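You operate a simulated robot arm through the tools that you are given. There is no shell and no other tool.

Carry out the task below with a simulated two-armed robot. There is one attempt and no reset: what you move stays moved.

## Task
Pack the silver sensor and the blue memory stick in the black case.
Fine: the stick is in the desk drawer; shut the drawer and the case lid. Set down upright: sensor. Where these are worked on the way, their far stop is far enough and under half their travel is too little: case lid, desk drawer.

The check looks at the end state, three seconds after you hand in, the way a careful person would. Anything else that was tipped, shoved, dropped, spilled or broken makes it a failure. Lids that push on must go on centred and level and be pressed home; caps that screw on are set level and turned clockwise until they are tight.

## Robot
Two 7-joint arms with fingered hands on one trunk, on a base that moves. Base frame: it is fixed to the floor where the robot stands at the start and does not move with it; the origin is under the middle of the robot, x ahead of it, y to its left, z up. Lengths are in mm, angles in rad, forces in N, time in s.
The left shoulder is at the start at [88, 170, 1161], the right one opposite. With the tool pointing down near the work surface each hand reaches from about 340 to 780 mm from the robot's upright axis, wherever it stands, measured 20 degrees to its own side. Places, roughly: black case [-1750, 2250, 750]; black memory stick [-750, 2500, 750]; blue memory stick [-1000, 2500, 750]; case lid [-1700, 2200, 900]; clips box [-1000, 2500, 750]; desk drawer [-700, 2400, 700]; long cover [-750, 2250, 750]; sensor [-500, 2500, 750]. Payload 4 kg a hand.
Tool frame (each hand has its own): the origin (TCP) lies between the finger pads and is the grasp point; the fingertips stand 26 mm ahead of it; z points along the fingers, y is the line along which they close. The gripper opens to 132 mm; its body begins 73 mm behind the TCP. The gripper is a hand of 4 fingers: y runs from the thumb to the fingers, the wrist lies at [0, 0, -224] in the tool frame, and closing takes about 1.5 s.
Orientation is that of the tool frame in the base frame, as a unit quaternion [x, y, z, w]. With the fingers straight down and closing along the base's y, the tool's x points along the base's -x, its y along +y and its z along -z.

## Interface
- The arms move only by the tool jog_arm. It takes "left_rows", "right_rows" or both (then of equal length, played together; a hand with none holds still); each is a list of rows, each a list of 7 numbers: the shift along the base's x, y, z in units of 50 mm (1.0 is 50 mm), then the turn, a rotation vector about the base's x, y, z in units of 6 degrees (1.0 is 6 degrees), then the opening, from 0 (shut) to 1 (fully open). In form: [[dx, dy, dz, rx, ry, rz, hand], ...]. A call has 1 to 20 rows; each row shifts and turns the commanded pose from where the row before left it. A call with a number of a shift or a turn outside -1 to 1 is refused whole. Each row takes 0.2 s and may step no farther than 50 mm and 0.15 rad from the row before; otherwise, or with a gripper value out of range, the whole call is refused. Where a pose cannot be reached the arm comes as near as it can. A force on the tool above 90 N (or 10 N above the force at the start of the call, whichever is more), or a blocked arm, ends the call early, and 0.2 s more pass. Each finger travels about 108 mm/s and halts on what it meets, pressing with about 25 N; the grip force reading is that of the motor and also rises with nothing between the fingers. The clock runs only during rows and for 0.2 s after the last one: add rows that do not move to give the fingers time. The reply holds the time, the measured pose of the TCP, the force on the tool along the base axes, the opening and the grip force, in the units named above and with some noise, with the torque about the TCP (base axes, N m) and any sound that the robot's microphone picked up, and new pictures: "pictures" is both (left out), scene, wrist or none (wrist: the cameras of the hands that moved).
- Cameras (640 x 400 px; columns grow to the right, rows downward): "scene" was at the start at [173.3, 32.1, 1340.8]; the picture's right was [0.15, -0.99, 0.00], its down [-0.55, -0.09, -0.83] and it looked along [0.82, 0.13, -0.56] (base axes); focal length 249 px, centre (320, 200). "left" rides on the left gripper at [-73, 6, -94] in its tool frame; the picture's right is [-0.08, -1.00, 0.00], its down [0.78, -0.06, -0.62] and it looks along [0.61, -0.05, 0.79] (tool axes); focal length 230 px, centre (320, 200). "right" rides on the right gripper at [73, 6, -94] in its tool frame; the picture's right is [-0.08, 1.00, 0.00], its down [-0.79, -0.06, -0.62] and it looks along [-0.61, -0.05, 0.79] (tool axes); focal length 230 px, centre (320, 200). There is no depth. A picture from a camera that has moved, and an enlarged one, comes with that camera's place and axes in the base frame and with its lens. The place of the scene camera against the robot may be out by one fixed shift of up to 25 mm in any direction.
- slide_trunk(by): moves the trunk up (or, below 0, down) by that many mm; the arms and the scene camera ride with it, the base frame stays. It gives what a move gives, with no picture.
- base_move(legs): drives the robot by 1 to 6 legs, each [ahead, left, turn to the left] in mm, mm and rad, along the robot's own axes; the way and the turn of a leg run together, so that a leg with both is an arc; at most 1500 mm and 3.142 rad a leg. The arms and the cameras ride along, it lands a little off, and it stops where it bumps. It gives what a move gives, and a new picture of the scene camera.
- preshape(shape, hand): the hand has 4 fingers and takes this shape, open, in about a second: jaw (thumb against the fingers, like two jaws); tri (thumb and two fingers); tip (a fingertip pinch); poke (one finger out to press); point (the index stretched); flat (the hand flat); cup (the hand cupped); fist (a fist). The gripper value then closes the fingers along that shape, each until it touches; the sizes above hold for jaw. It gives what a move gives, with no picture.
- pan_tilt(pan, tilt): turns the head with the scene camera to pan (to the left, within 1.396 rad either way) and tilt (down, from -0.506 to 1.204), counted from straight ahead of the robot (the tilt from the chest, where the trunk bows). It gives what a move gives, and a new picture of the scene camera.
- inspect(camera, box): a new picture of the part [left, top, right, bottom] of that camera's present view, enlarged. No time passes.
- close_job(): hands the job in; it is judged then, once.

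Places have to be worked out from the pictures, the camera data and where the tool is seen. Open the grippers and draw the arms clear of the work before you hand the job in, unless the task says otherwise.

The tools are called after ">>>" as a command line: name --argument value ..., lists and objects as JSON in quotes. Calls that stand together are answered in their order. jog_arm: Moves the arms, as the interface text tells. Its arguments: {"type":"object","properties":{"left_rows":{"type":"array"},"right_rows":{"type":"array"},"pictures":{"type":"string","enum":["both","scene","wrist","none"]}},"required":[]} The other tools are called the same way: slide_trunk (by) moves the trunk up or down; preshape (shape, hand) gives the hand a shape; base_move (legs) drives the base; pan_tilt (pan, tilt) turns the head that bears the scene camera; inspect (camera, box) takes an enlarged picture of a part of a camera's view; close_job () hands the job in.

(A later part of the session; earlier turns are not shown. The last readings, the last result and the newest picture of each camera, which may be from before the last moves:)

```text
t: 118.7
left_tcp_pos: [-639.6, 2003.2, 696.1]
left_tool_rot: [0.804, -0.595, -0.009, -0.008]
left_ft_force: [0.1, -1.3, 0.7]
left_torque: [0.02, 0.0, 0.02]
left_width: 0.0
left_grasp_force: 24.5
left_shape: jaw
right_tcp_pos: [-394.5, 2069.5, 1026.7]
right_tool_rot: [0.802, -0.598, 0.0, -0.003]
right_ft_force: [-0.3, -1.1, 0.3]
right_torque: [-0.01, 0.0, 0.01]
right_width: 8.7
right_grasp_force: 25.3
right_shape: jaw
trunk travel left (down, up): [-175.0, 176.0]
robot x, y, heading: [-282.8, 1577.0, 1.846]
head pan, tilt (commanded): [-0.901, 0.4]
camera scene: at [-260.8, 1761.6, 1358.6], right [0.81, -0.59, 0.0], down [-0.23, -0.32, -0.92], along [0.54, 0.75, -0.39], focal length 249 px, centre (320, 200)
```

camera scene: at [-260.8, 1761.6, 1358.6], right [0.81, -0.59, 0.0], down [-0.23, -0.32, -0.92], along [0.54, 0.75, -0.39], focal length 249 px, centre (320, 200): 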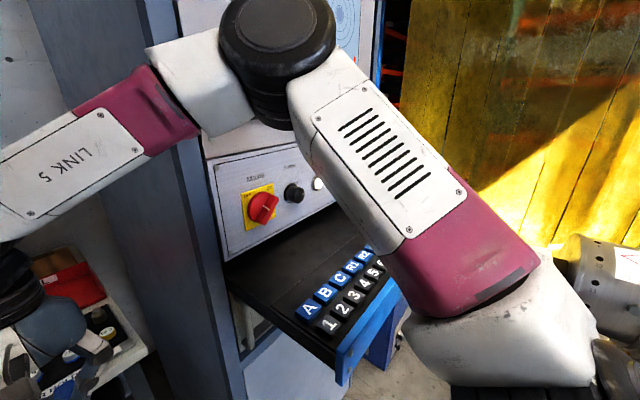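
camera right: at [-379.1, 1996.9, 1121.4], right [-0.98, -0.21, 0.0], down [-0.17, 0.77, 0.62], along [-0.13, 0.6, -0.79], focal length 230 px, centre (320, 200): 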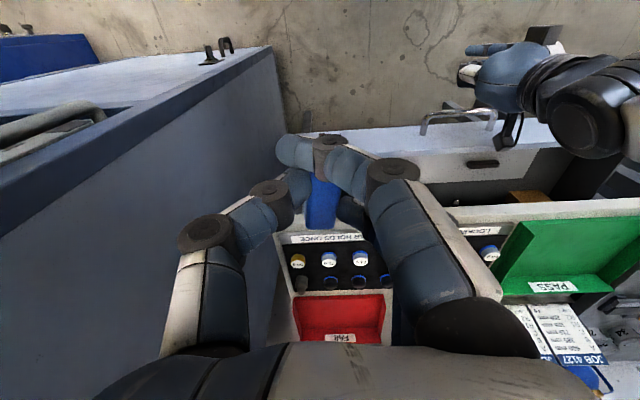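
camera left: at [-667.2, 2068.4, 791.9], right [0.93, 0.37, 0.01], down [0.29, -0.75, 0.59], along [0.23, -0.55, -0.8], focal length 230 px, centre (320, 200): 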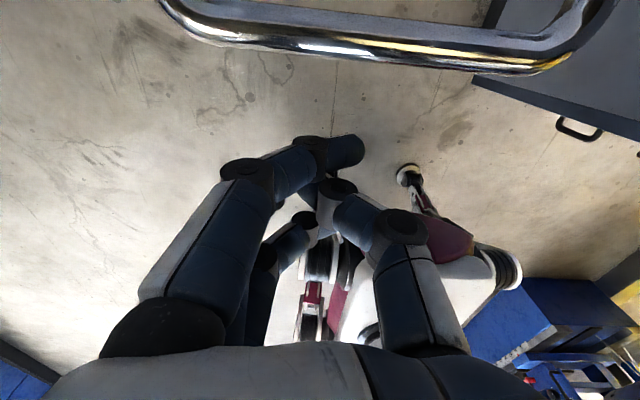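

With the right hand drawn in, the contact is gone (the camera is back in its usual place relative to the robot). I push the drawer with the left hand now, 90 mm first.

>>> jog_arm --left_rows '[[-0.1, 0.36, 0, 0, 0, 0, 0.0], [-0.1, 0.36, 0, 0, 0, 0, 0.0], [-0.1, 0.36, 0, 0, 0, 0, 0.0], [-0.1, 0.36, 0, 0, 0, 0, 0.0], [-0.1, 0.36, 0, 0, 0, 0, 0.0], [0, 0, 0, 0, 0, 0, 0.0]]' --pictures "wrist"

>>> pan_tilt --pan 0.2 --tilt 0.75

```text
t: 120.1
left_tcp_pos: [-667.1, 2094.0, 695.5]
left_tool_rot: [0.804, -0.595, -0.009, -0.009]
left_ft_force: [0.2, -0.6, 0.1]
left_torque: [0.0, -0.01, 0.03]
left_width: 0.0
left_grasp_force: 25.3
left_shape: jaw
right_tcp_pos: [-394.2, 2068.9, 1027.4]
right_tool_rot: [0.802, -0.597, 0.001, -0.002]
right_ft_force: [0.2, -0.6, -0.3]
right_torque: [-0.02, 0.03, 0.02]
right_width: 8.7
right_grasp_force: 25.3
right_shape: jaw
trunk travel left (down, up): [-175.0, 176.0]
robot x, y, heading: [-283.2, 1581.2, 1.85]
head pan, tilt (commanded): [-0.901, 0.4]
camera left: at [-694.0, 2161.2, 791.8], right [0.93, 0.37, 0.01], down [0.29, -0.75, 0.6], along [0.22, -0.55, -0.8], focal length 230 px, centre (320, 200)
```

left: 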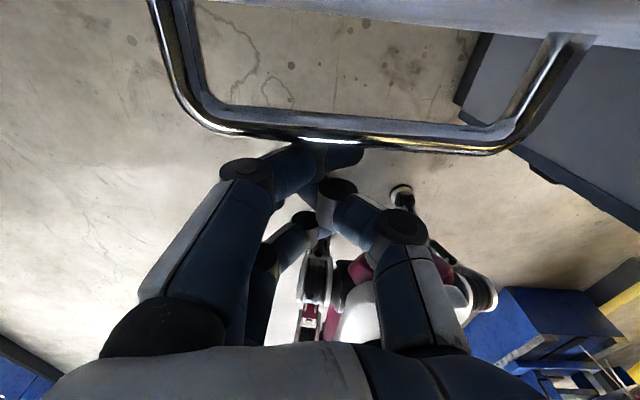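

```text
t: 121.4
left_tcp_pos: [-667.9, 2093.7, 695.3]
left_tool_rot: [0.804, -0.595, -0.009, -0.008]
left_ft_force: [-0.5, 0.3, 0.5]
left_torque: [-0.02, 0.0, -0.03]
left_width: 0.1
left_grasp_force: 25.3
left_shape: jaw
right_tcp_pos: [-393.7, 2068.2, 1026.3]
right_tool_rot: [0.802, -0.597, 0.002, -0.003]
right_ft_force: [-0.5, 0.2, 0.2]
right_torque: [0.0, 0.0, -0.02]
right_width: 8.6
right_grasp_force: 25.4
right_shape: jaw
trunk travel left (down, up): [-175.0, 176.0]
robot x, y, heading: [-281.4, 1578.0, 1.844]
head pan, tilt (commanded): [0.201, 0.75]
camera scene: at [-352.9, 1760.3, 1327.5], right [0.89, 0.46, 0.0], down [0.31, -0.61, -0.73], along [-0.33, 0.65, -0.68], focal length 249 px, centre (320, 200)
```

scene: 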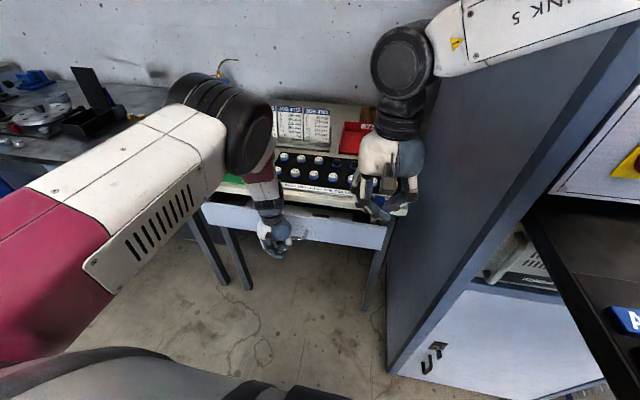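

The bar is against the finger body and the drawer is following; about 90 mm remain. I push another 78 mm.

>>> jog_arm --left_rows '[[-0.1, 0.36, 0, 0, 0, 0, 0.0], [-0.1, 0.36, 0, 0, 0, 0, 0.0], [-0.1, 0.36, 0, 0, 0, 0, 0.0], [-0.11, 0.39, 0, 0, 0, 0, 0.0], [0, 0, 0, 0, 0, 0, 0.0]]' --pictures "both"

```text
t: 122.3
left_tcp_pos: [-676.3, 2132.5, 697.5]
left_tool_rot: [0.806, -0.592, 0.001, -0.003]
left_ft_force: [20.9, -57.3, 42.7]
left_torque: [9.53, 3.54, 0.19]
left_width: 0.0
left_grasp_force: 25.1
left_shape: jaw
right_tcp_pos: [-391.1, 2058.2, 1033.3]
right_tool_rot: [0.804, -0.595, -0.004, -0.005]
right_ft_force: [0.6, -0.2, -0.3]
right_torque: [0.04, 0.03, 0.03]
right_width: 8.7
right_grasp_force: 25.3
right_shape: jaw
trunk travel left (down, up): [-175.0, 176.0]
robot x, y, heading: [-283.0, 1573.4, 1.85]
head pan, tilt (commanded): [0.201, 0.75]
stopped in row 4 (left hand): the force on the tool passed its limit at 113 N (the readings are from after the stop); the commanded pose is now the measured one
camera scene: at [-347.4, 1747.4, 1330.2], right [0.89, 0.46, 0.0], down [0.31, -0.6, -0.74], along [-0.34, 0.65, -0.68], focal length 249 px, centre (320, 200)
camera left: at [-704.8, 2202.2, 791.6], right [0.93, 0.37, 0.01], down [0.29, -0.73, 0.62], along [0.23, -0.57, -0.79], focal length 230 px, centre (320, 200)
```

scene: 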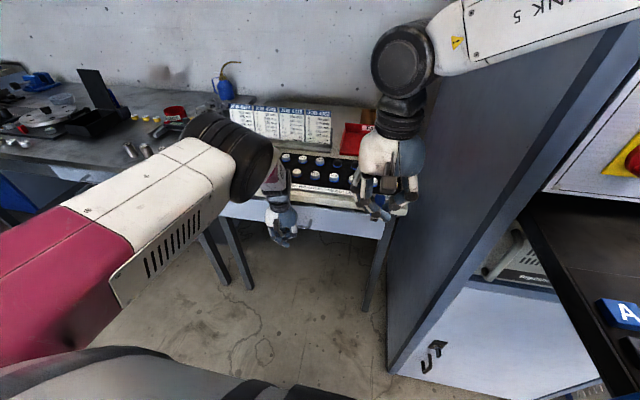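
left: 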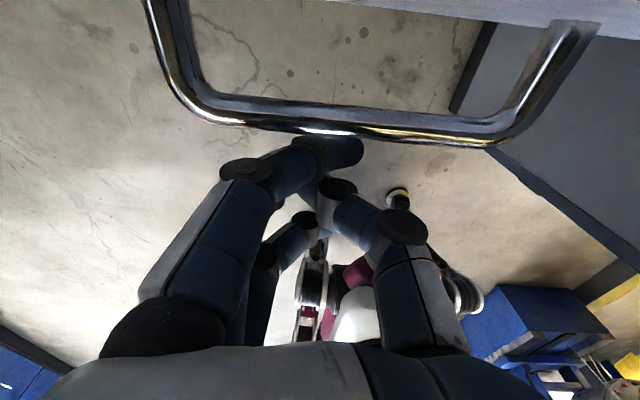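

The push met a hard stop with the drawer still some 45 mm open. I look closely at the drawer, hand and desk edge before doing anything more.

>>> inspect --camera "scene" --box '[190, 110, 410, 250]'

>>> inspect --camera "right" --box '[380, 60, 640, 222]'

>>> inspect --camera "left" --box '[0, 0, 640, 400]'

```text
2.86 times, centred on (300, 180) of scene
camera zoom: at [-347.4, 1747.4, 1330.2], right [0.89, 0.46, 0.0], down [0.31, -0.6, -0.74], along [-0.34, 0.65, -0.68], focal length 711 px, centre (377, 257)
```

zoom: 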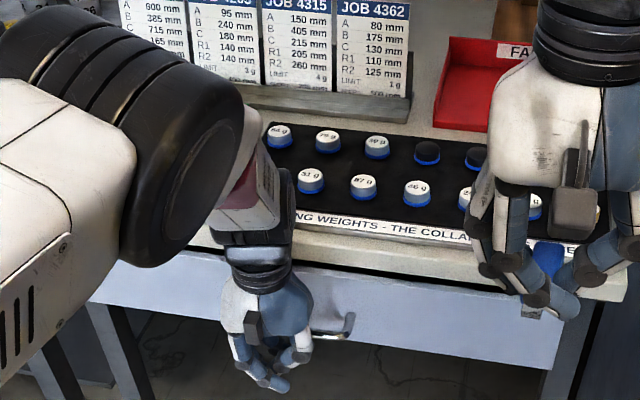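

```text
2.46 times, centred on (510, 141) of right
camera zoom: at [-375.6, 1985.8, 1127.2], right [-0.98, -0.22, 0.0], down [-0.17, 0.76, 0.63], along [-0.13, 0.61, -0.78], focal length 566 px, centre (-148, 345)
```

zoom: 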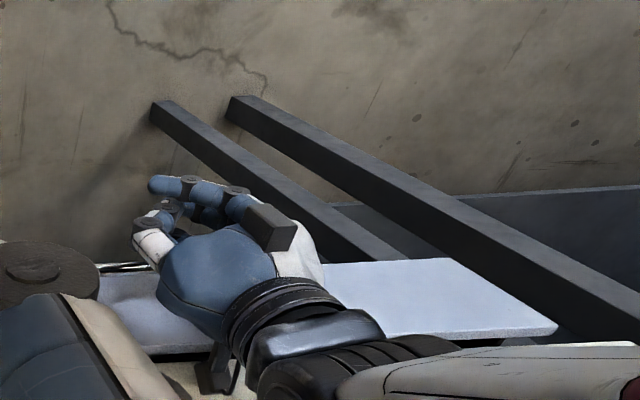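

```text
1.00 times, centred on (320, 200) of left (not enlarged: the box is as wide or as high as the picture)
camera zoom: at [-704.8, 2202.2, 791.6], right [0.93, 0.37, 0.01], down [0.29, -0.73, 0.62], along [0.23, -0.57, -0.79], focal length 230 px, centre (320, 200)
```

zoom: 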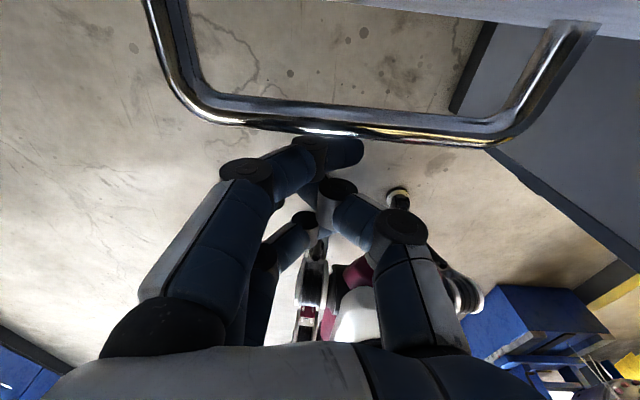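

The left hand's camera bracket, which sticks out forward of the palm, has run against the desk edge. I draw back and pitch the hand 60° so the fingertips lead, to push on the panel to the left of the handle instead.

>>> jog_arm --left_rows '[[0.19, -0.67, 0, 0, 0, 0, 0.0], [0.19, -0.67, 0, 0, 0, 0, 0.0], [-0.225, 0, 0.1, 0.963, 0.27, 0, 0.0], [-0.225, 0, 0.1, 0.963, 0.27, 0, 0.0], [-0.225, 0, 0.1, 0.963, 0.27, 0, 0.0], [-0.225, 0, 0.1, 0.963, 0.27, 0, 0.0], [-0.225, 0, 0, 0.963, 0.27, 0, 0.0], [-0.225, 0, 0, 0.963, 0.27, 0, 0.0], [-0.225, 0, 0, 0.963, 0.27, 0, 0.0], [-0.225, 0, 0, 0.963, 0.27, 0, 0.0], [-0.225, 0, 0, 0.963, 0.27, 0, 0.0], [-0.225, 0, 0, 0.963, 0.27, 0, 0.0], [0, 0, 0, 0, 0, 0, 0]]' --pictures "both"

```text
t: 125.2
left_tcp_pos: [-771.7, 2072.7, 708.0]
left_tool_rot: [0.698, -0.516, -0.39, -0.308]
left_ft_force: [-0.3, -0.4, -0.1]
left_torque: [0.03, 0.02, 0.02]
left_width: 0.0
left_grasp_force: 25.1
left_shape: jaw
right_tcp_pos: [-395.6, 2067.0, 1027.8]
right_tool_rot: [0.803, -0.596, 0.0, -0.002]
right_ft_force: [0.7, -0.4, 0.2]
right_torque: [-0.01, -0.02, -0.02]
right_width: 8.4
right_grasp_force: 25.0
right_shape: jaw
trunk travel left (down, up): [-175.0, 176.0]
robot x, y, heading: [-279.7, 1576.6, 1.846]
head pan, tilt (commanded): [0.201, 0.75]
camera scene: at [-352.7, 1758.8, 1327.5], right [0.89, 0.46, 0.0], down [0.31, -0.61, -0.73], along [-0.34, 0.65, -0.68], focal length 249 px, centre (320, 200)
camera left: at [-768.9, 2029.5, 819.2], right [0.94, 0.31, 0.09], down [0.33, -0.87, -0.36], along [-0.03, 0.38, -0.93], focal length 230 px, centre (320, 200)
```

scene: 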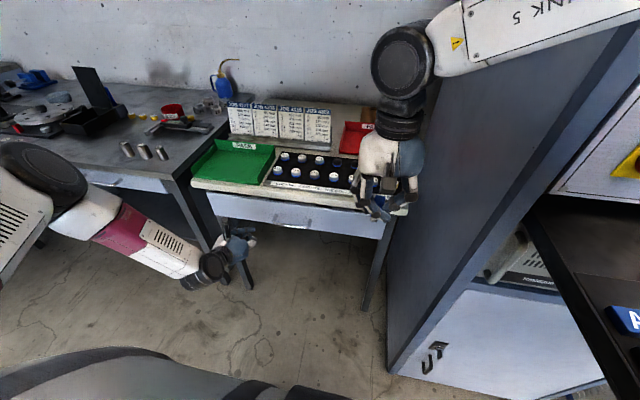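
left: 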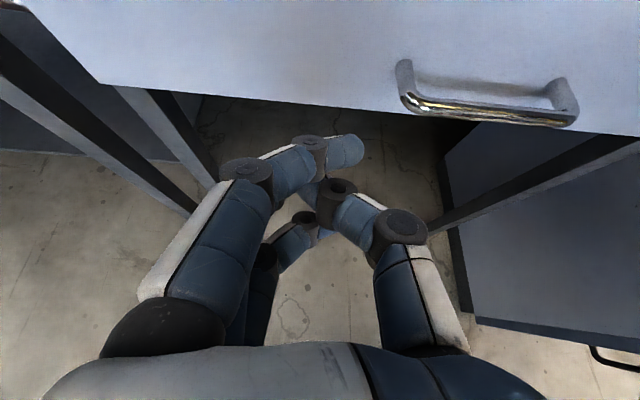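

The hand now points forward and down with the panel ahead of the fingertips, left of the handle. I push forward again.

>>> jog_arm --left_rows '[[-0.108, 0.385, 0.03, 0, 0, 0, 0.0], [-0.108, 0.385, 0, 0, 0, 0, 0.0], [-0.108, 0.385, 0, 0, 0, 0, 0.0], [-0.108, 0.385, 0, 0, 0, 0, 0.0], [-0.08, 0.29, 0, 0, 0, 0, 0.0], [0, 0, 0, 0, 0, 0, 0]]' --pictures "both"

```text
t: 126.5
left_tcp_pos: [-798.1, 2164.9, 711.0]
left_tool_rot: [0.698, -0.516, -0.39, -0.308]
left_ft_force: [-0.4, 0.1, -0.4]
left_torque: [-0.03, 0.02, 0.01]
left_width: 0.0
left_grasp_force: 24.8
left_shape: jaw
right_tcp_pos: [-395.4, 2068.7, 1026.5]
right_tool_rot: [0.803, -0.595, 0.002, -0.002]
right_ft_force: [-0.3, 0.2, 0.3]
right_torque: [0.03, -0.01, 0.0]
right_width: 8.8
right_grasp_force: 25.3
right_shape: jaw
trunk travel left (down, up): [-175.0, 176.0]
robot x, y, heading: [-279.8, 1580.4, 1.848]
head pan, tilt (commanded): [0.201, 0.75]
camera scene: at [-352.9, 1758.6, 1327.5], right [0.89, 0.46, 0.0], down [0.31, -0.61, -0.73], along [-0.34, 0.65, -0.68], focal length 249 px, centre (320, 200)
camera left: at [-795.0, 2121.3, 821.3], right [0.94, 0.31, 0.09], down [0.33, -0.87, -0.36], along [-0.03, 0.37, -0.93], focal length 230 px, centre (320, 200)
```

scene: 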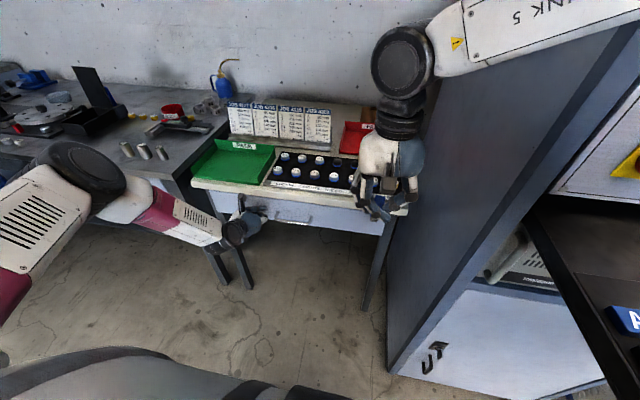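
left: 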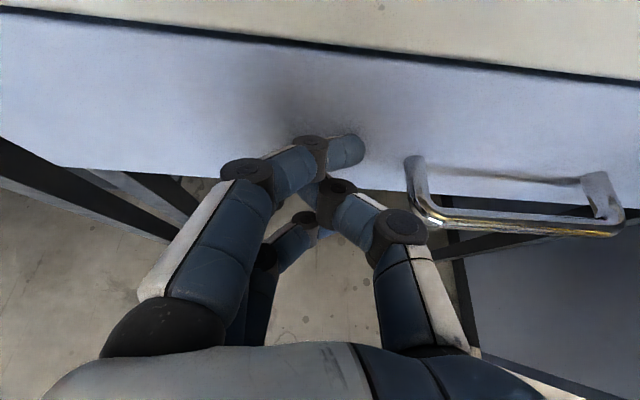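

The fingertips are at the panel and a narrow dark gap to the desk edge remains. I push on in small steps.

>>> jog_arm --left_rows '[[-0.043, 0.154, 0, 0, 0, 0, 0.0], [-0.043, 0.154, 0, 0, 0, 0, 0.0], [-0.043, 0.154, 0, 0, 0, 0, 0.0], [0, 0, 0, 0, 0, 0, 0]]' --pictures "wrist"

```text
t: 127.5
left_tcp_pos: [-803.5, 2185.3, 709.5]
left_tool_rot: [0.699, -0.515, -0.39, -0.307]
left_ft_force: [-0.8, -12.6, -1.0]
left_torque: [0.13, -0.02, -0.02]
left_width: 0.2
left_grasp_force: 25.0
left_shape: jaw
right_tcp_pos: [-396.3, 2065.3, 1027.5]
right_tool_rot: [0.803, -0.596, 0.001, -0.002]
right_ft_force: [-0.4, -0.6, 0.4]
right_torque: [-0.03, 0.05, -0.03]
right_width: 8.7
right_grasp_force: 25.1
right_shape: jaw
trunk travel left (down, up): [-175.0, 176.0]
robot x, y, heading: [-278.2, 1575.4, 1.848]
head pan, tilt (commanded): [0.201, 0.75]
camera left: at [-801.5, 2141.9, 819.8], right [0.94, 0.32, 0.09], down [0.33, -0.87, -0.36], along [-0.03, 0.37, -0.93], focal length 230 px, centre (320, 200)
```

left: 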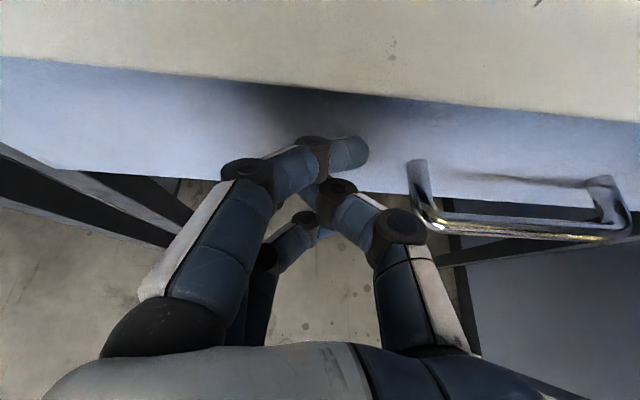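

The gap is gone and the hand reads a 12 N stop, so the drawer is essentially shut. I press once more to be sure, then withdraw.

>>> jog_arm --left_rows '[[-0.02, 0.077, 0, 0, 0, 0, 0.0], [0, 0, 0, 0, 0, 0, 0.0], [0.08, -0.29, 0, 0, 0, 0, 0.0], [0.108, -0.385, 0, 0, 0, 0, 0.0], [0.108, -0.385, 0, 0, 0, 0, 0.0], [0.108, -0.385, 0, 0, 0, 0, 0.0], [0, 0, 0, 0, 0, 0, 0]]' --pictures "both"

>>> inspect --camera "scene" --box '[180, 120, 420, 270]'

```text
t: 129.2
left_tcp_pos: [-783.5, 2118.7, 709.8]
left_tool_rot: [0.697, -0.516, -0.39, -0.308]
left_ft_force: [-1.0, 0.0, -0.9]
left_torque: [0.0, 0.04, -0.01]
left_width: 0.2
left_grasp_force: 25.0
left_shape: jaw
right_tcp_pos: [-395.0, 2067.5, 1027.5]
right_tool_rot: [0.803, -0.595, 0.001, -0.003]
right_ft_force: [0.3, 0.5, 0.4]
right_torque: [-0.01, 0.02, -0.01]
right_width: 8.7
right_grasp_force: 25.3
right_shape: jaw
trunk travel left (down, up): [-175.0, 176.0]
robot x, y, heading: [-280.1, 1578.2, 1.846]
head pan, tilt (commanded): [0.201, 0.75]
camera scene: at [-352.8, 1759.0, 1327.4], right [0.89, 0.46, 0.0], down [0.31, -0.61, -0.73], along [-0.34, 0.65, -0.68], focal length 249 px, centre (320, 200)
camera left: at [-780.9, 2076.2, 820.1], right [0.94, 0.31, 0.09], down [0.33, -0.87, -0.36], along [-0.03, 0.37, -0.93], focal length 230 px, centre (320, 200)
```

scene: 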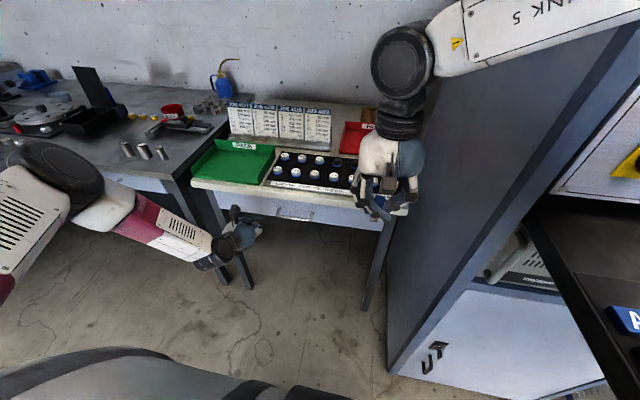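
left: 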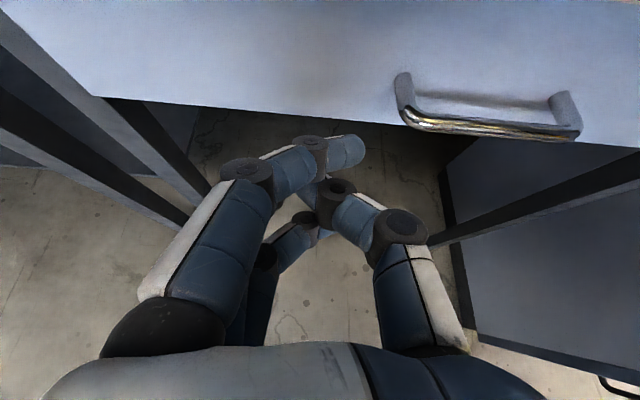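

```text
2.67 times, centred on (300, 195) of scene
camera zoom: at [-352.8, 1759.0, 1327.4], right [0.89, 0.46, 0.0], down [0.31, -0.61, -0.73], along [-0.34, 0.65, -0.68], focal length 664 px, centre (373, 213)
```

zoom: 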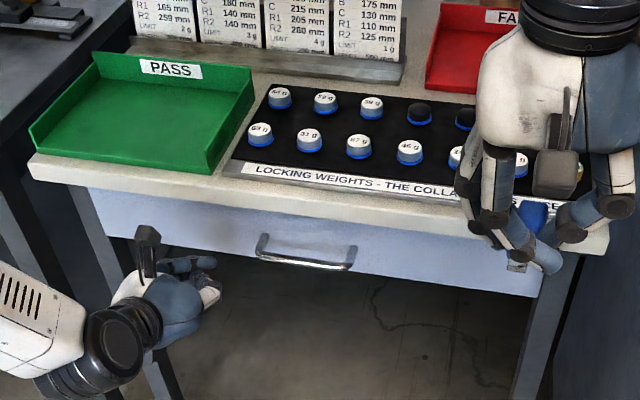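

The drawer is fully shut. Now for the sensor: I bring the left hand back up and turn it to pointing down again, keeping it clear of the desk edge.

>>> jog_arm --left_rows '[[0.162, -0.578, 0, 0, 0, 0, 0.0], [0.108, -0.385, 0.4, 0, 0, 0, 0.0], [0, 0, 0.7, -0.963, -0.27, 0, 0.0], [0, 0, 0.7, -0.963, -0.27, 0, 0.0], [0, 0, 0.7, -0.963, -0.27, 0, 0.0], [0, 0, 0.7, -0.963, -0.27, 0, 0.2], [0, 0, 0.7, -0.963, -0.27, 0, 0.4], [0, 0, 0.7, -0.963, -0.27, 0, 0.6], [-0.05, 0.2, 0.6, -0.963, -0.27, 0, 0.6], [-0.05, 0.2, 0.6, -0.963, -0.27, 0, 0.6], [-0.1, 0.4, 0.5, -0.963, -0.27, 0, 0.6], [-0.1, 0.4, 0.4, -0.963, -0.27, 0, 0.6], [0, 0, 0, 0, 0, 0, 0.6]]' --pictures "both"

```text
t: 131.9
left_tcp_pos: [-785.7, 2130.9, 1045.7]
left_tool_rot: [0.806, -0.592, 0.005, 0.0]
left_ft_force: [-0.3, 0.6, 0.3]
left_torque: [0.02, 0.03, 0.0]
left_width: 78.9
left_grasp_force: 0.0
left_shape: jaw
right_tcp_pos: [-394.3, 2066.6, 1028.7]
right_tool_rot: [0.803, -0.596, 0.001, -0.003]
right_ft_force: [0.1, 0.0, 1.0]
right_torque: [-0.02, -0.02, 0.0]
right_width: 8.8
right_grasp_force: 24.9
right_shape: jaw
trunk travel left (down, up): [-175.0, 176.0]
robot x, y, heading: [-278.8, 1574.4, 1.85]
head pan, tilt (commanded): [0.201, 0.75]
camera scene: at [-352.4, 1758.3, 1327.7], right [0.89, 0.46, 0.0], down [0.31, -0.61, -0.73], along [-0.34, 0.65, -0.68], focal length 249 px, centre (320, 200)
camera left: at [-813.3, 2201.0, 1138.8], right [0.93, 0.37, 0.0], down [0.29, -0.73, 0.62], along [0.23, -0.58, -0.78], focal length 230 px, centre (320, 200)
```

scene: 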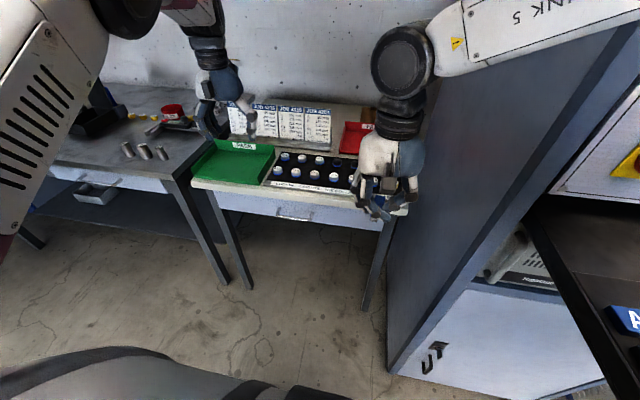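
left: 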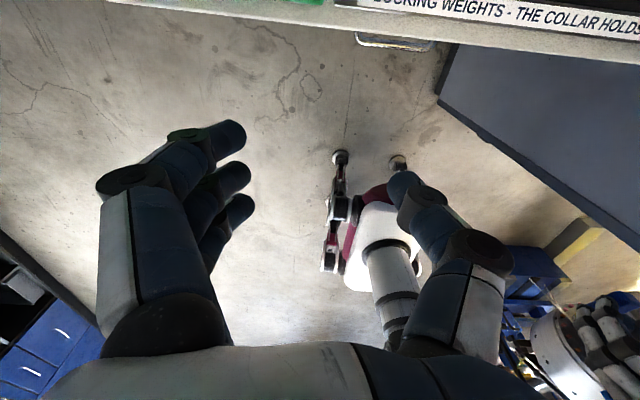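

Both hands are up. I drive left and somewhat ahead, away from the console, before turning toward the sensor.

>>> base_move --legs '[[0, 303, 0], [190, 0, 0]]'

>>> jog_arm --right_rows '[[0.5, -0.25, 0, 0, 0, 0, 0.0], [0.5, -0.3, 0, 0, 0, 0, 0.0], [0.5, -0.3, 0, 0, 0, 0, 0.0], [0, 0, 0, 0, 0, 0, 0.0]]' --pictures "scene"

```text
t: 136.3
left_tcp_pos: [-1124.7, 2236.4, 1044.5]
left_tool_rot: [0.804, -0.595, 0.005, 0.001]
left_ft_force: [0.4, -0.4, 0.5]
left_torque: [-0.02, 0.04, 0.02]
left_width: 78.7
left_grasp_force: 0.0
left_shape: jaw
right_tcp_pos: [-734.5, 2170.7, 1027.1]
right_tool_rot: [0.802, -0.598, 0.001, -0.003]
right_ft_force: [1.3, -0.7, 0.2]
right_torque: [0.01, 0.01, -0.02]
right_width: 8.7
right_grasp_force: 25.2
right_shape: jaw
trunk travel left (down, up): [-175.0, 176.0]
robot x, y, heading: [-622.3, 1677.1, 1.844]
head pan, tilt (commanded): [0.201, 0.75]
camera scene: at [-694.0, 1862.4, 1327.4], right [0.89, 0.45, 0.0], down [0.31, -0.61, -0.73], along [-0.33, 0.65, -0.68], focal length 249 px, centre (320, 200)
```

scene: 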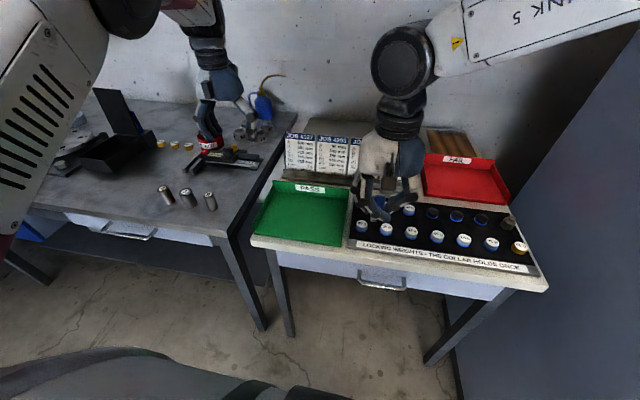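

```text
t: 137.3
left_tcp_pos: [-1124.6, 2236.5, 1044.6]
left_tool_rot: [0.804, -0.595, 0.005, 0.0]
left_ft_force: [-1.0, 0.3, 0.2]
left_torque: [-0.03, -0.02, 0.02]
left_width: 78.8
left_grasp_force: 0.1
left_shape: jaw
right_tcp_pos: [-660.4, 2126.9, 1025.3]
right_tool_rot: [0.802, -0.597, 0.001, -0.003]
right_ft_force: [-0.1, -0.4, 0.3]
right_torque: [0.0, 0.0, 0.01]
right_width: 8.4
right_grasp_force: 25.3
right_shape: jaw
trunk travel left (down, up): [-175.0, 176.0]
robot x, y, heading: [-620.5, 1682.3, 1.844]
head pan, tilt (commanded): [0.201, 0.75]
camera scene: at [-694.4, 1862.2, 1327.3], right [0.89, 0.46, 0.0], down [0.31, -0.61, -0.73], along [-0.33, 0.65, -0.68], focal length 249 px, centre (320, 200)
```

scene: 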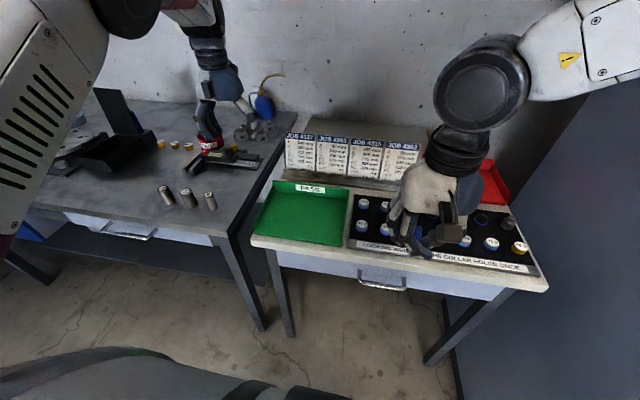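

The sensor is visible at the right end of the mat, roughly [-430, 2483]. I draw the left hand in a little and then turn the base 60° to the right.

>>> jog_arm --left_rows '[[0.654, -0.388, 0.1, 0, 0, 0, 0.6], [0.654, -0.388, 0.1, 0, 0, 0, 0.6], [0.654, -0.388, 0.1, 0, 0, 0, 0.6], [0.654, -0.388, 0.0, 0, 0, 0, 0.6], [0, 0, 0, 0, 0, 0, 0.6]]' --pictures "none"

>>> base_move --legs '[[0, 0, -1.047]]'

>>> pan_tilt --pan 0.35 --tilt 0.7

```text
t: 138.5
left_tcp_pos: [-994.9, 2159.8, 1056.7]
left_tool_rot: [0.805, -0.594, 0.006, -0.001]
left_ft_force: [-1.1, -0.4, -0.4]
left_torque: [0.0, -0.02, 0.0]
left_width: 78.7
left_grasp_force: 0.0
left_shape: jaw
right_tcp_pos: [-660.4, 2127.3, 1024.9]
right_tool_rot: [0.801, -0.598, 0.0, -0.003]
right_ft_force: [-0.4, 0.5, -0.2]
right_torque: [0.03, -0.05, -0.01]
right_width: 8.8
right_grasp_force: 24.6
right_shape: jaw
trunk travel left (down, up): [-175.0, 176.0]
robot x, y, heading: [-620.0, 1678.6, 1.848]
head pan, tilt (commanded): [0.201, 0.75]
```

```text
t: 141.7
left_tcp_pos: [-380.2, 2235.5, 1057.4]
left_tool_rot: [-0.388, 0.922, -0.005, -0.002]
left_ft_force: [-0.7, -0.7, -0.8]
left_torque: [0.02, 0.02, 0.05]
left_width: 78.7
left_grasp_force: 0.0
left_shape: jaw
right_tcp_pos: [-248.2, 1925.0, 1024.7]
right_tool_rot: [-0.384, 0.923, -0.001, 0.001]
right_ft_force: [0.0, 0.3, -0.7]
right_torque: [-0.04, -0.04, 0.0]
right_width: 8.6
right_grasp_force: 24.9
right_shape: jaw
trunk travel left (down, up): [-175.0, 176.0]
robot x, y, heading: [-621.0, 1682.9, 0.769]
head pan, tilt (commanded): [0.201, 0.75]
camera scene: at [-516.3, 1831.0, 1327.5], right [0.82, -0.57, 0.0], down [-0.39, -0.56, -0.73], along [0.41, 0.6, -0.68], focal length 249 px, centre (320, 200)
```

scene: 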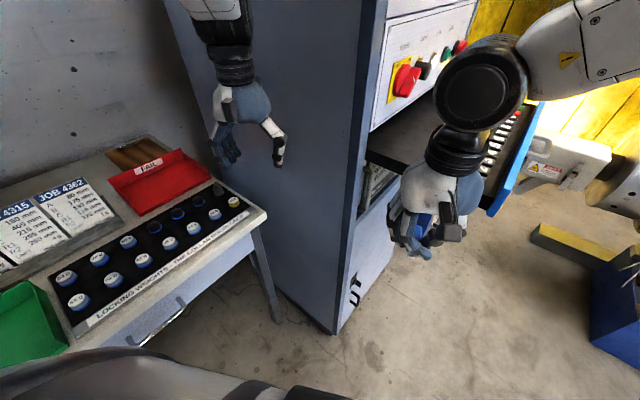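

```text
t: 142.3
left_tcp_pos: [-379.8, 2234.4, 1057.6]
left_tool_rot: [-0.388, 0.922, -0.004, -0.002]
left_ft_force: [-0.2, 0.1, 0.3]
left_torque: [-0.02, 0.01, 0.0]
left_width: 78.5
left_grasp_force: 0.1
left_shape: jaw
right_tcp_pos: [-247.3, 1925.6, 1026.0]
right_tool_rot: [-0.385, 0.923, -0.002, 0.001]
right_ft_force: [0.5, -0.4, 0.0]
right_torque: [0.02, 0.0, 0.03]
right_width: 8.7
right_grasp_force: 25.2
right_shape: jaw
trunk travel left (down, up): [-175.0, 176.0]
robot x, y, heading: [-622.7, 1683.1, 0.768]
head pan, tilt (commanded): [0.351, 0.7]
camera scene: at [-526.2, 1839.2, 1331.7], right [0.9, -0.44, 0.0], down [-0.28, -0.58, -0.76], along [0.33, 0.69, -0.64], focal length 249 px, centre (320, 200)
```

scene: 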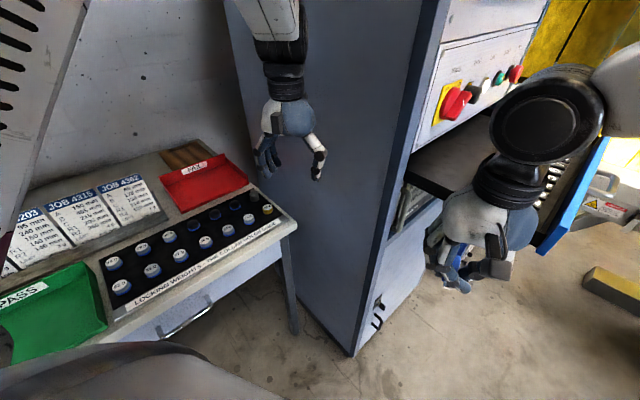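

After the turn the left hand is at about u=236, roughly 250 mm in front of the sensor, and the right hand is clear of the console. I drive half of the remaining way toward the desk and check.

>>> base_move --legs '[[52, 97, 0]]'

>>> inspect --camera "left" --box '[0, 0, 640, 400]'

```text
t: 143.9
left_tcp_pos: [-409.9, 2341.4, 1057.5]
left_tool_rot: [-0.388, 0.922, -0.005, -0.002]
left_ft_force: [0.0, 1.0, -0.2]
left_torque: [-0.05, 0.0, -0.05]
left_width: 78.8
left_grasp_force: 0.0
left_shape: jaw
right_tcp_pos: [-277.8, 2032.5, 1026.7]
right_tool_rot: [-0.383, 0.924, -0.001, 0.002]
right_ft_force: [-0.8, -0.6, 0.4]
right_torque: [-0.02, -0.02, 0.0]
right_width: 8.5
right_grasp_force: 24.6
right_shape: jaw
trunk travel left (down, up): [-175.0, 176.0]
robot x, y, heading: [-652.9, 1784.6, 0.772]
head pan, tilt (commanded): [0.351, 0.7]
camera scene: at [-557.1, 1945.9, 1331.7], right [0.9, -0.44, 0.0], down [-0.28, -0.58, -0.76], along [0.33, 0.69, -0.64], focal length 249 px, centre (320, 200)
```

scene: 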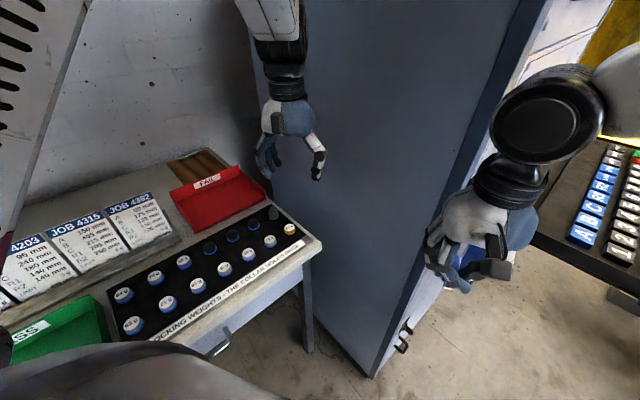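

```text
1.00 times, centred on (320, 200) of left (not enlarged: the box is as wide or as high as the picture)
camera zoom: at [-363.5, 2399.5, 1151.1], right [0.77, -0.64, 0.01], down [-0.51, -0.6, 0.62], along [-0.4, -0.48, -0.78], focal length 230 px, centre (320, 200)
```

zoom: 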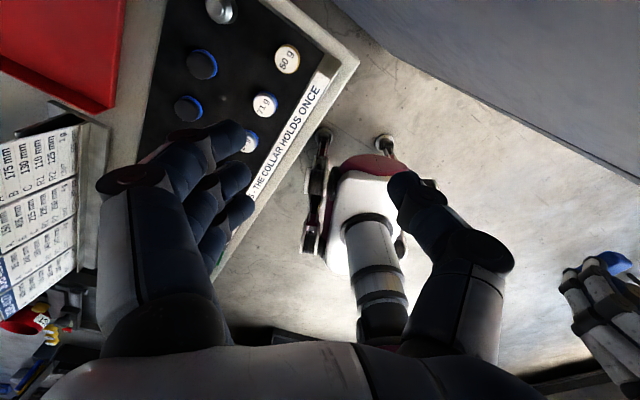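

The sensor shows at the top of the left wrist picture, giving about [-440, 2473]. I tuck the right hand in a little and drive the second half toward the desk.

>>> jog_arm --right_rows '[[-0.4, -0.38, 0, 0, 0, 0, 0.0], [-0.4, -0.38, 0, 0, 0, 0, 0.0], [0, 0, 0, 0, 0, 0, 0.0]]' --pictures "none"

>>> base_move --legs '[[52, 97, 0]]'

>>> inspect --camera "left" --box '[0, 0, 640, 400]'

```text
t: 144.7
left_tcp_pos: [-408.9, 2340.2, 1057.9]
left_tool_rot: [-0.388, 0.922, -0.006, -0.003]
left_ft_force: [0.6, -0.3, 0.4]
left_torque: [-0.03, -0.04, -0.03]
left_width: 78.5
left_grasp_force: 0.2
left_shape: jaw
right_tcp_pos: [-316.9, 1993.7, 1026.4]
right_tool_rot: [-0.384, 0.923, -0.002, 0.0]
right_ft_force: [-0.5, -0.2, 0.2]
right_torque: [0.0, -0.01, -0.02]
right_width: 8.7
right_grasp_force: 24.7
right_shape: jaw
trunk travel left (down, up): [-175.0, 176.0]
robot x, y, heading: [-656.6, 1784.1, 0.77]
head pan, tilt (commanded): [0.351, 0.7]
```

```text
t: 146.2
left_tcp_pos: [-438.6, 2446.9, 1057.6]
left_tool_rot: [-0.387, 0.922, -0.005, -0.002]
left_ft_force: [0.7, -0.3, -0.1]
left_torque: [-0.04, -0.03, 0.04]
left_width: 78.9
left_grasp_force: 0.1
left_shape: jaw
right_tcp_pos: [-346.3, 2100.5, 1026.0]
right_tool_rot: [-0.385, 0.923, -0.002, 0.002]
right_ft_force: [-0.1, 0.5, 0.6]
right_torque: [-0.02, -0.03, 0.02]
right_width: 8.4
right_grasp_force: 25.0
right_shape: jaw
trunk travel left (down, up): [-175.0, 176.0]
robot x, y, heading: [-682.8, 1888.9, 0.773]
head pan, tilt (commanded): [0.351, 0.7]
camera scene: at [-585.5, 2051.6, 1331.7], right [0.9, -0.43, 0.0], down [-0.28, -0.58, -0.76], along [0.33, 0.69, -0.64], focal length 249 px, centre (320, 200)
```

scene: 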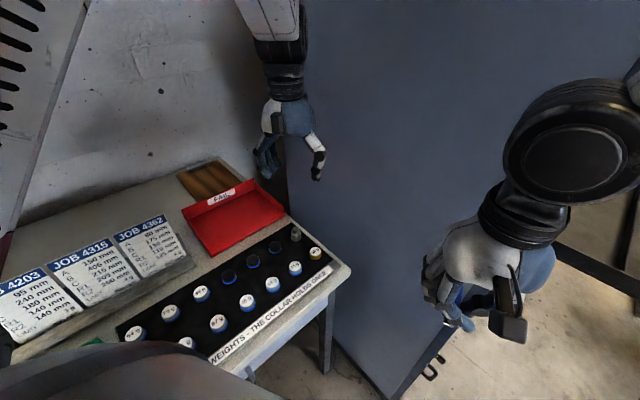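

```text
1.00 times, centred on (320, 200) of left (not enlarged: the box is as wide or as high as the picture)
camera zoom: at [-392.6, 2505.4, 1151.1], right [0.77, -0.64, 0.01], down [-0.5, -0.6, 0.62], along [-0.4, -0.48, -0.78], focal length 230 px, centre (320, 200)
```

zoom: 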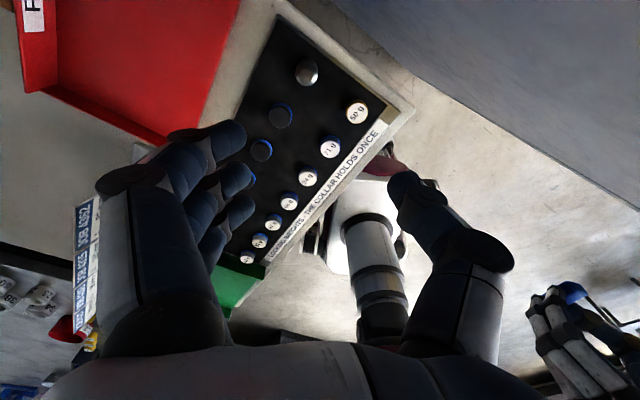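

The left wrist camera now looks straight onto the sensor beside the 50 g weight. I zoom in to see its shape and neighbours.

>>> inspect --camera "left" --box '[230, 20, 410, 140]'

>>> inspect --camera "scene" --box '[240, 200, 360, 280]'

```text
3.33 times, centred on (320, 80) of left
camera zoom: at [-392.6, 2505.4, 1151.1], right [0.77, -0.64, 0.01], down [-0.5, -0.6, 0.62], along [-0.4, -0.48, -0.78], focal length 767 px, centre (320, 600)
```

zoom: 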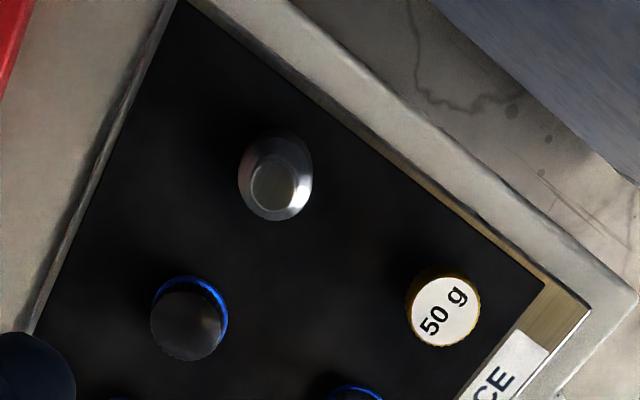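

```text
5.00 times, centred on (300, 240) of scene
camera zoom: at [-585.5, 2051.6, 1331.7], right [0.9, -0.43, 0.0], down [-0.28, -0.58, -0.76], along [0.33, 0.69, -0.64], focal length 1244 px, centre (420, 0)
```

zoom: 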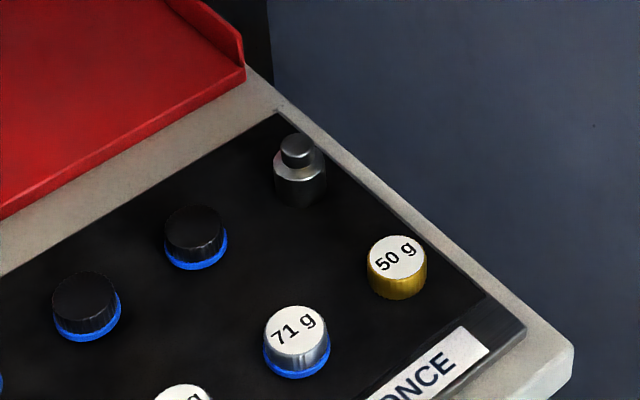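

The sensor is a stepped cylinder about 27 mm across and 40 mm tall, top near [-441, 2472, 835], about 60 mm from its neighbours. I lower the left hand above it to z≈905 with a moderate opening.

>>> jog_arm --left_rows '[[-0.01, 0.125, -0.76, 0, 0, 0, 0.5], [-0.01, 0.125, -0.76, 0, 0, 0, 0.45], [-0.01, 0.125, -0.76, 0, 0, 0, 0.45], [-0.01, 0.125, -0.76, 0, 0, 0, 0.45], [0, 0, 0, 0, 0, 0, 0.45], [0, 0, 0, 0, 0, 0, 0.45]]' --pictures "both"

>>> inspect --camera "left" --box '[200, 60, 440, 220]'

```text
t: 147.6
left_tcp_pos: [-440.9, 2471.0, 904.2]
left_tool_rot: [-0.388, 0.922, -0.004, -0.003]
left_ft_force: [0.4, 0.7, -0.1]
left_torque: [-0.02, 0.0, -0.02]
left_width: 60.2
left_grasp_force: 0.2
left_shape: jaw
right_tcp_pos: [-346.1, 2099.7, 1027.0]
right_tool_rot: [-0.384, 0.923, -0.003, 0.002]
right_ft_force: [0.5, 0.7, -0.4]
right_torque: [-0.04, 0.01, -0.01]
right_width: 8.6
right_grasp_force: 24.5
right_shape: jaw
trunk travel left (down, up): [-175.0, 176.0]
robot x, y, heading: [-678.5, 1891.0, 0.769]
head pan, tilt (commanded): [0.351, 0.7]
camera scene: at [-585.2, 2051.4, 1331.7], right [0.9, -0.43, 0.0], down [-0.28, -0.58, -0.76], along [0.33, 0.69, -0.64], focal length 249 px, centre (320, 200)
camera left: at [-394.6, 2529.7, 998.0], right [0.77, -0.64, 0.01], down [-0.5, -0.6, 0.62], along [-0.4, -0.48, -0.78], focal length 230 px, centre (320, 200)
```

scene: 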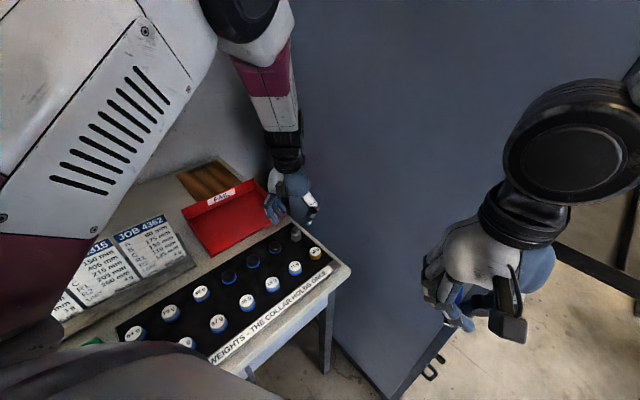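
left: 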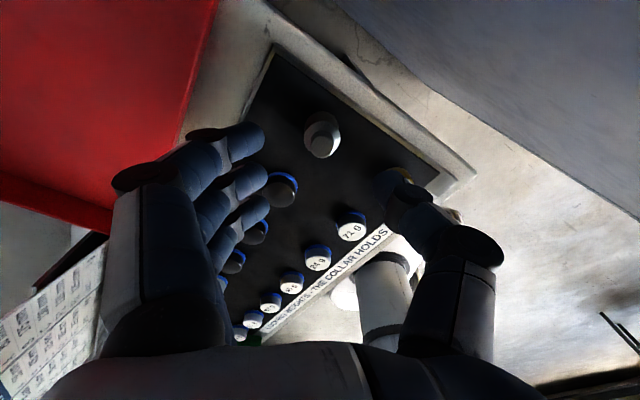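

```text
2.50 times, centred on (320, 140) of left
camera zoom: at [-394.6, 2529.7, 998.0], right [0.77, -0.64, 0.01], down [-0.5, -0.6, 0.62], along [-0.4, -0.48, -0.78], focal length 575 px, centre (320, 350)
```

zoom: 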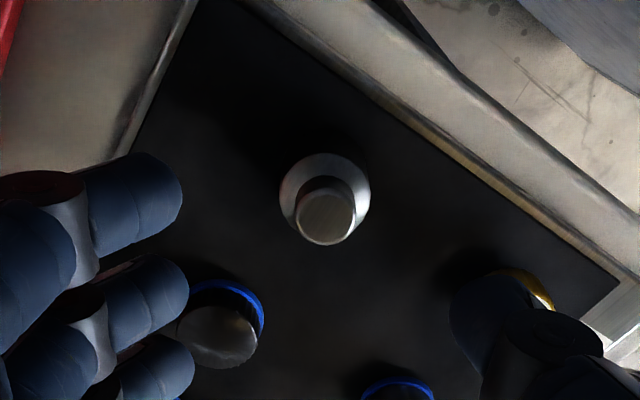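

The sensor is within 1 mm of the hand's axis, and the neighbouring weights are clear of the fingers. I lower to z≈850 and look again.

>>> jog_arm --left_rows '[[0, 0, -0.5, 0, 0, 0, 0.42], [0, 0, -0.5, 0, 0, 0, 0.42], [0, 0, 0, 0, 0, 0, 0.42]]' --pictures "wrist"

>>> inspect --camera "left" --box '[200, 80, 440, 240]'

>>> inspect --camera "scene" --box '[230, 170, 350, 270]'

```text
t: 148.4
left_tcp_pos: [-440.8, 2470.9, 855.9]
left_tool_rot: [-0.387, 0.922, -0.004, -0.002]
left_ft_force: [-0.8, -0.3, 0.4]
left_torque: [-0.03, 0.02, 0.04]
left_width: 56.1
left_grasp_force: 0.0
left_shape: jaw
right_tcp_pos: [-346.0, 2100.2, 1026.1]
right_tool_rot: [-0.385, 0.923, -0.002, 0.002]
right_ft_force: [-1.2, 0.7, -0.2]
right_torque: [-0.02, -0.01, 0.0]
right_width: 8.5
right_grasp_force: 24.7
right_shape: jaw
trunk travel left (down, up): [-175.0, 176.0]
robot x, y, heading: [-679.7, 1887.0, 0.77]
head pan, tilt (commanded): [0.351, 0.7]
camera left: at [-394.2, 2528.6, 949.9], right [0.77, -0.64, 0.01], down [-0.51, -0.6, 0.62], along [-0.4, -0.48, -0.78], focal length 230 px, centre (320, 200)
```

left: 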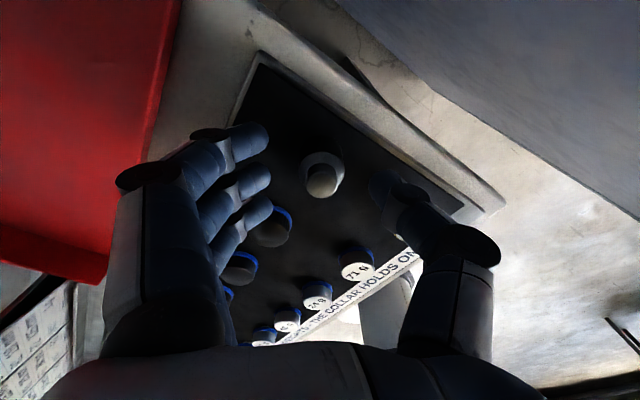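

```text
2.50 times, centred on (320, 160) of left
camera zoom: at [-394.2, 2528.6, 949.9], right [0.77, -0.64, 0.01], down [-0.51, -0.6, 0.62], along [-0.4, -0.48, -0.78], focal length 575 px, centre (320, 300)
```

zoom: 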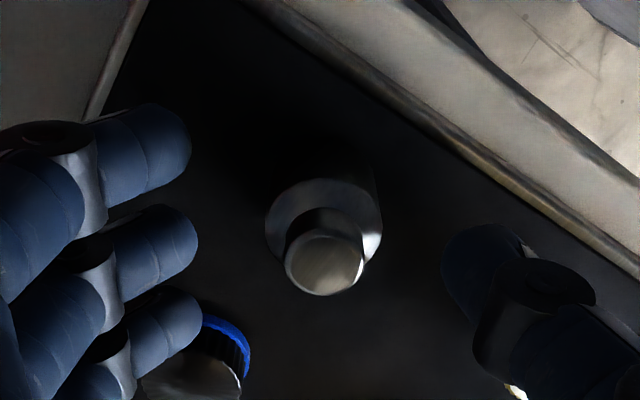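

```text
4.00 times, centred on (290, 220) of scene
camera zoom: at [-585.5, 2050.9, 1331.8], right [0.9, -0.43, 0.0], down [-0.28, -0.58, -0.77], along [0.33, 0.69, -0.64], focal length 996 px, centre (440, 120)
```

zoom: 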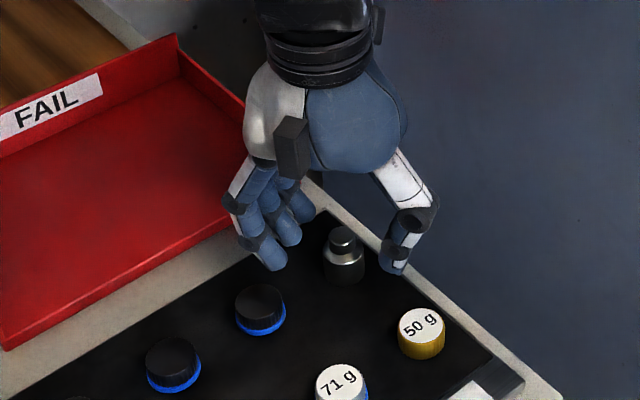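

Sensor centred, tray and weights clear. I lower the last 24 mm and close on the sensor's base.

>>> jog_arm --left_rows '[[0, 0, -0.24, 0, 0, 0, 0.42], [0, 0, -0.24, 0, 0, 0, 0.4], [0, 0, 0, 0, 0, 0, 0.4]]' --pictures "wrist"

>>> inspect --camera "left" --box '[200, 80, 440, 240]'

```text
t: 149.2
left_tcp_pos: [-439.6, 2472.3, 839.1]
left_tool_rot: [-0.388, 0.922, -0.002, 0.001]
left_ft_force: [-5.4, 0.8, 38.8]
left_torque: [0.54, 0.73, 0.07]
left_width: 54.3
left_grasp_force: 0.0
left_shape: jaw
right_tcp_pos: [-347.4, 2097.8, 1028.4]
right_tool_rot: [-0.385, 0.923, -0.001, 0.004]
right_ft_force: [0.1, 0.3, 0.1]
right_torque: [0.0, -0.01, 0.0]
right_width: 8.9
right_grasp_force: 25.3
right_shape: jaw
trunk travel left (down, up): [-175.0, 176.0]
robot x, y, heading: [-679.3, 1888.6, 0.768]
head pan, tilt (commanded): [0.351, 0.7]
camera left: at [-394.2, 2529.6, 932.2], right [0.77, -0.64, 0.0], down [-0.51, -0.6, 0.62], along [-0.39, -0.47, -0.79], focal length 230 px, centre (320, 200)
```

left: 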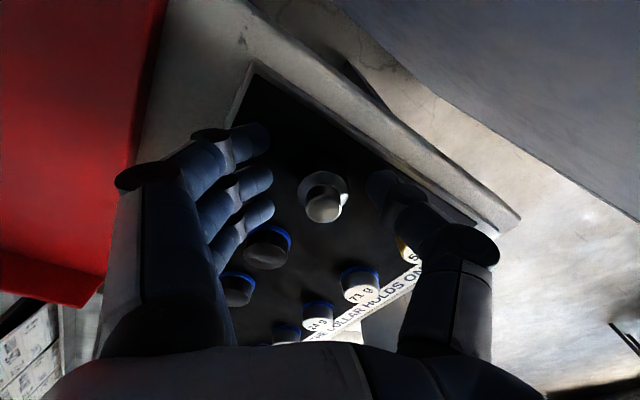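

```text
2.50 times, centred on (320, 160) of left
camera zoom: at [-394.2, 2529.6, 932.2], right [0.77, -0.64, 0.0], down [-0.51, -0.6, 0.62], along [-0.39, -0.47, -0.79], focal length 575 px, centre (320, 300)
```

zoom: 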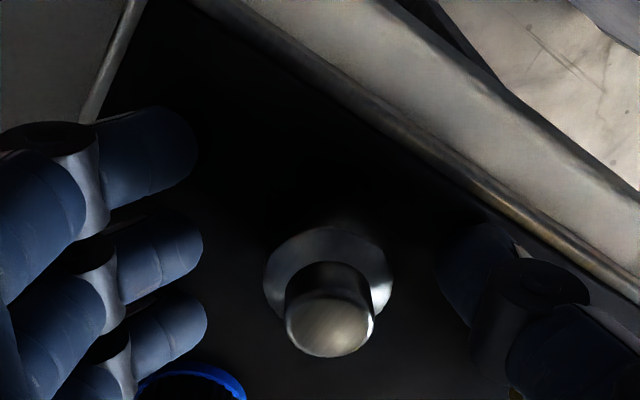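

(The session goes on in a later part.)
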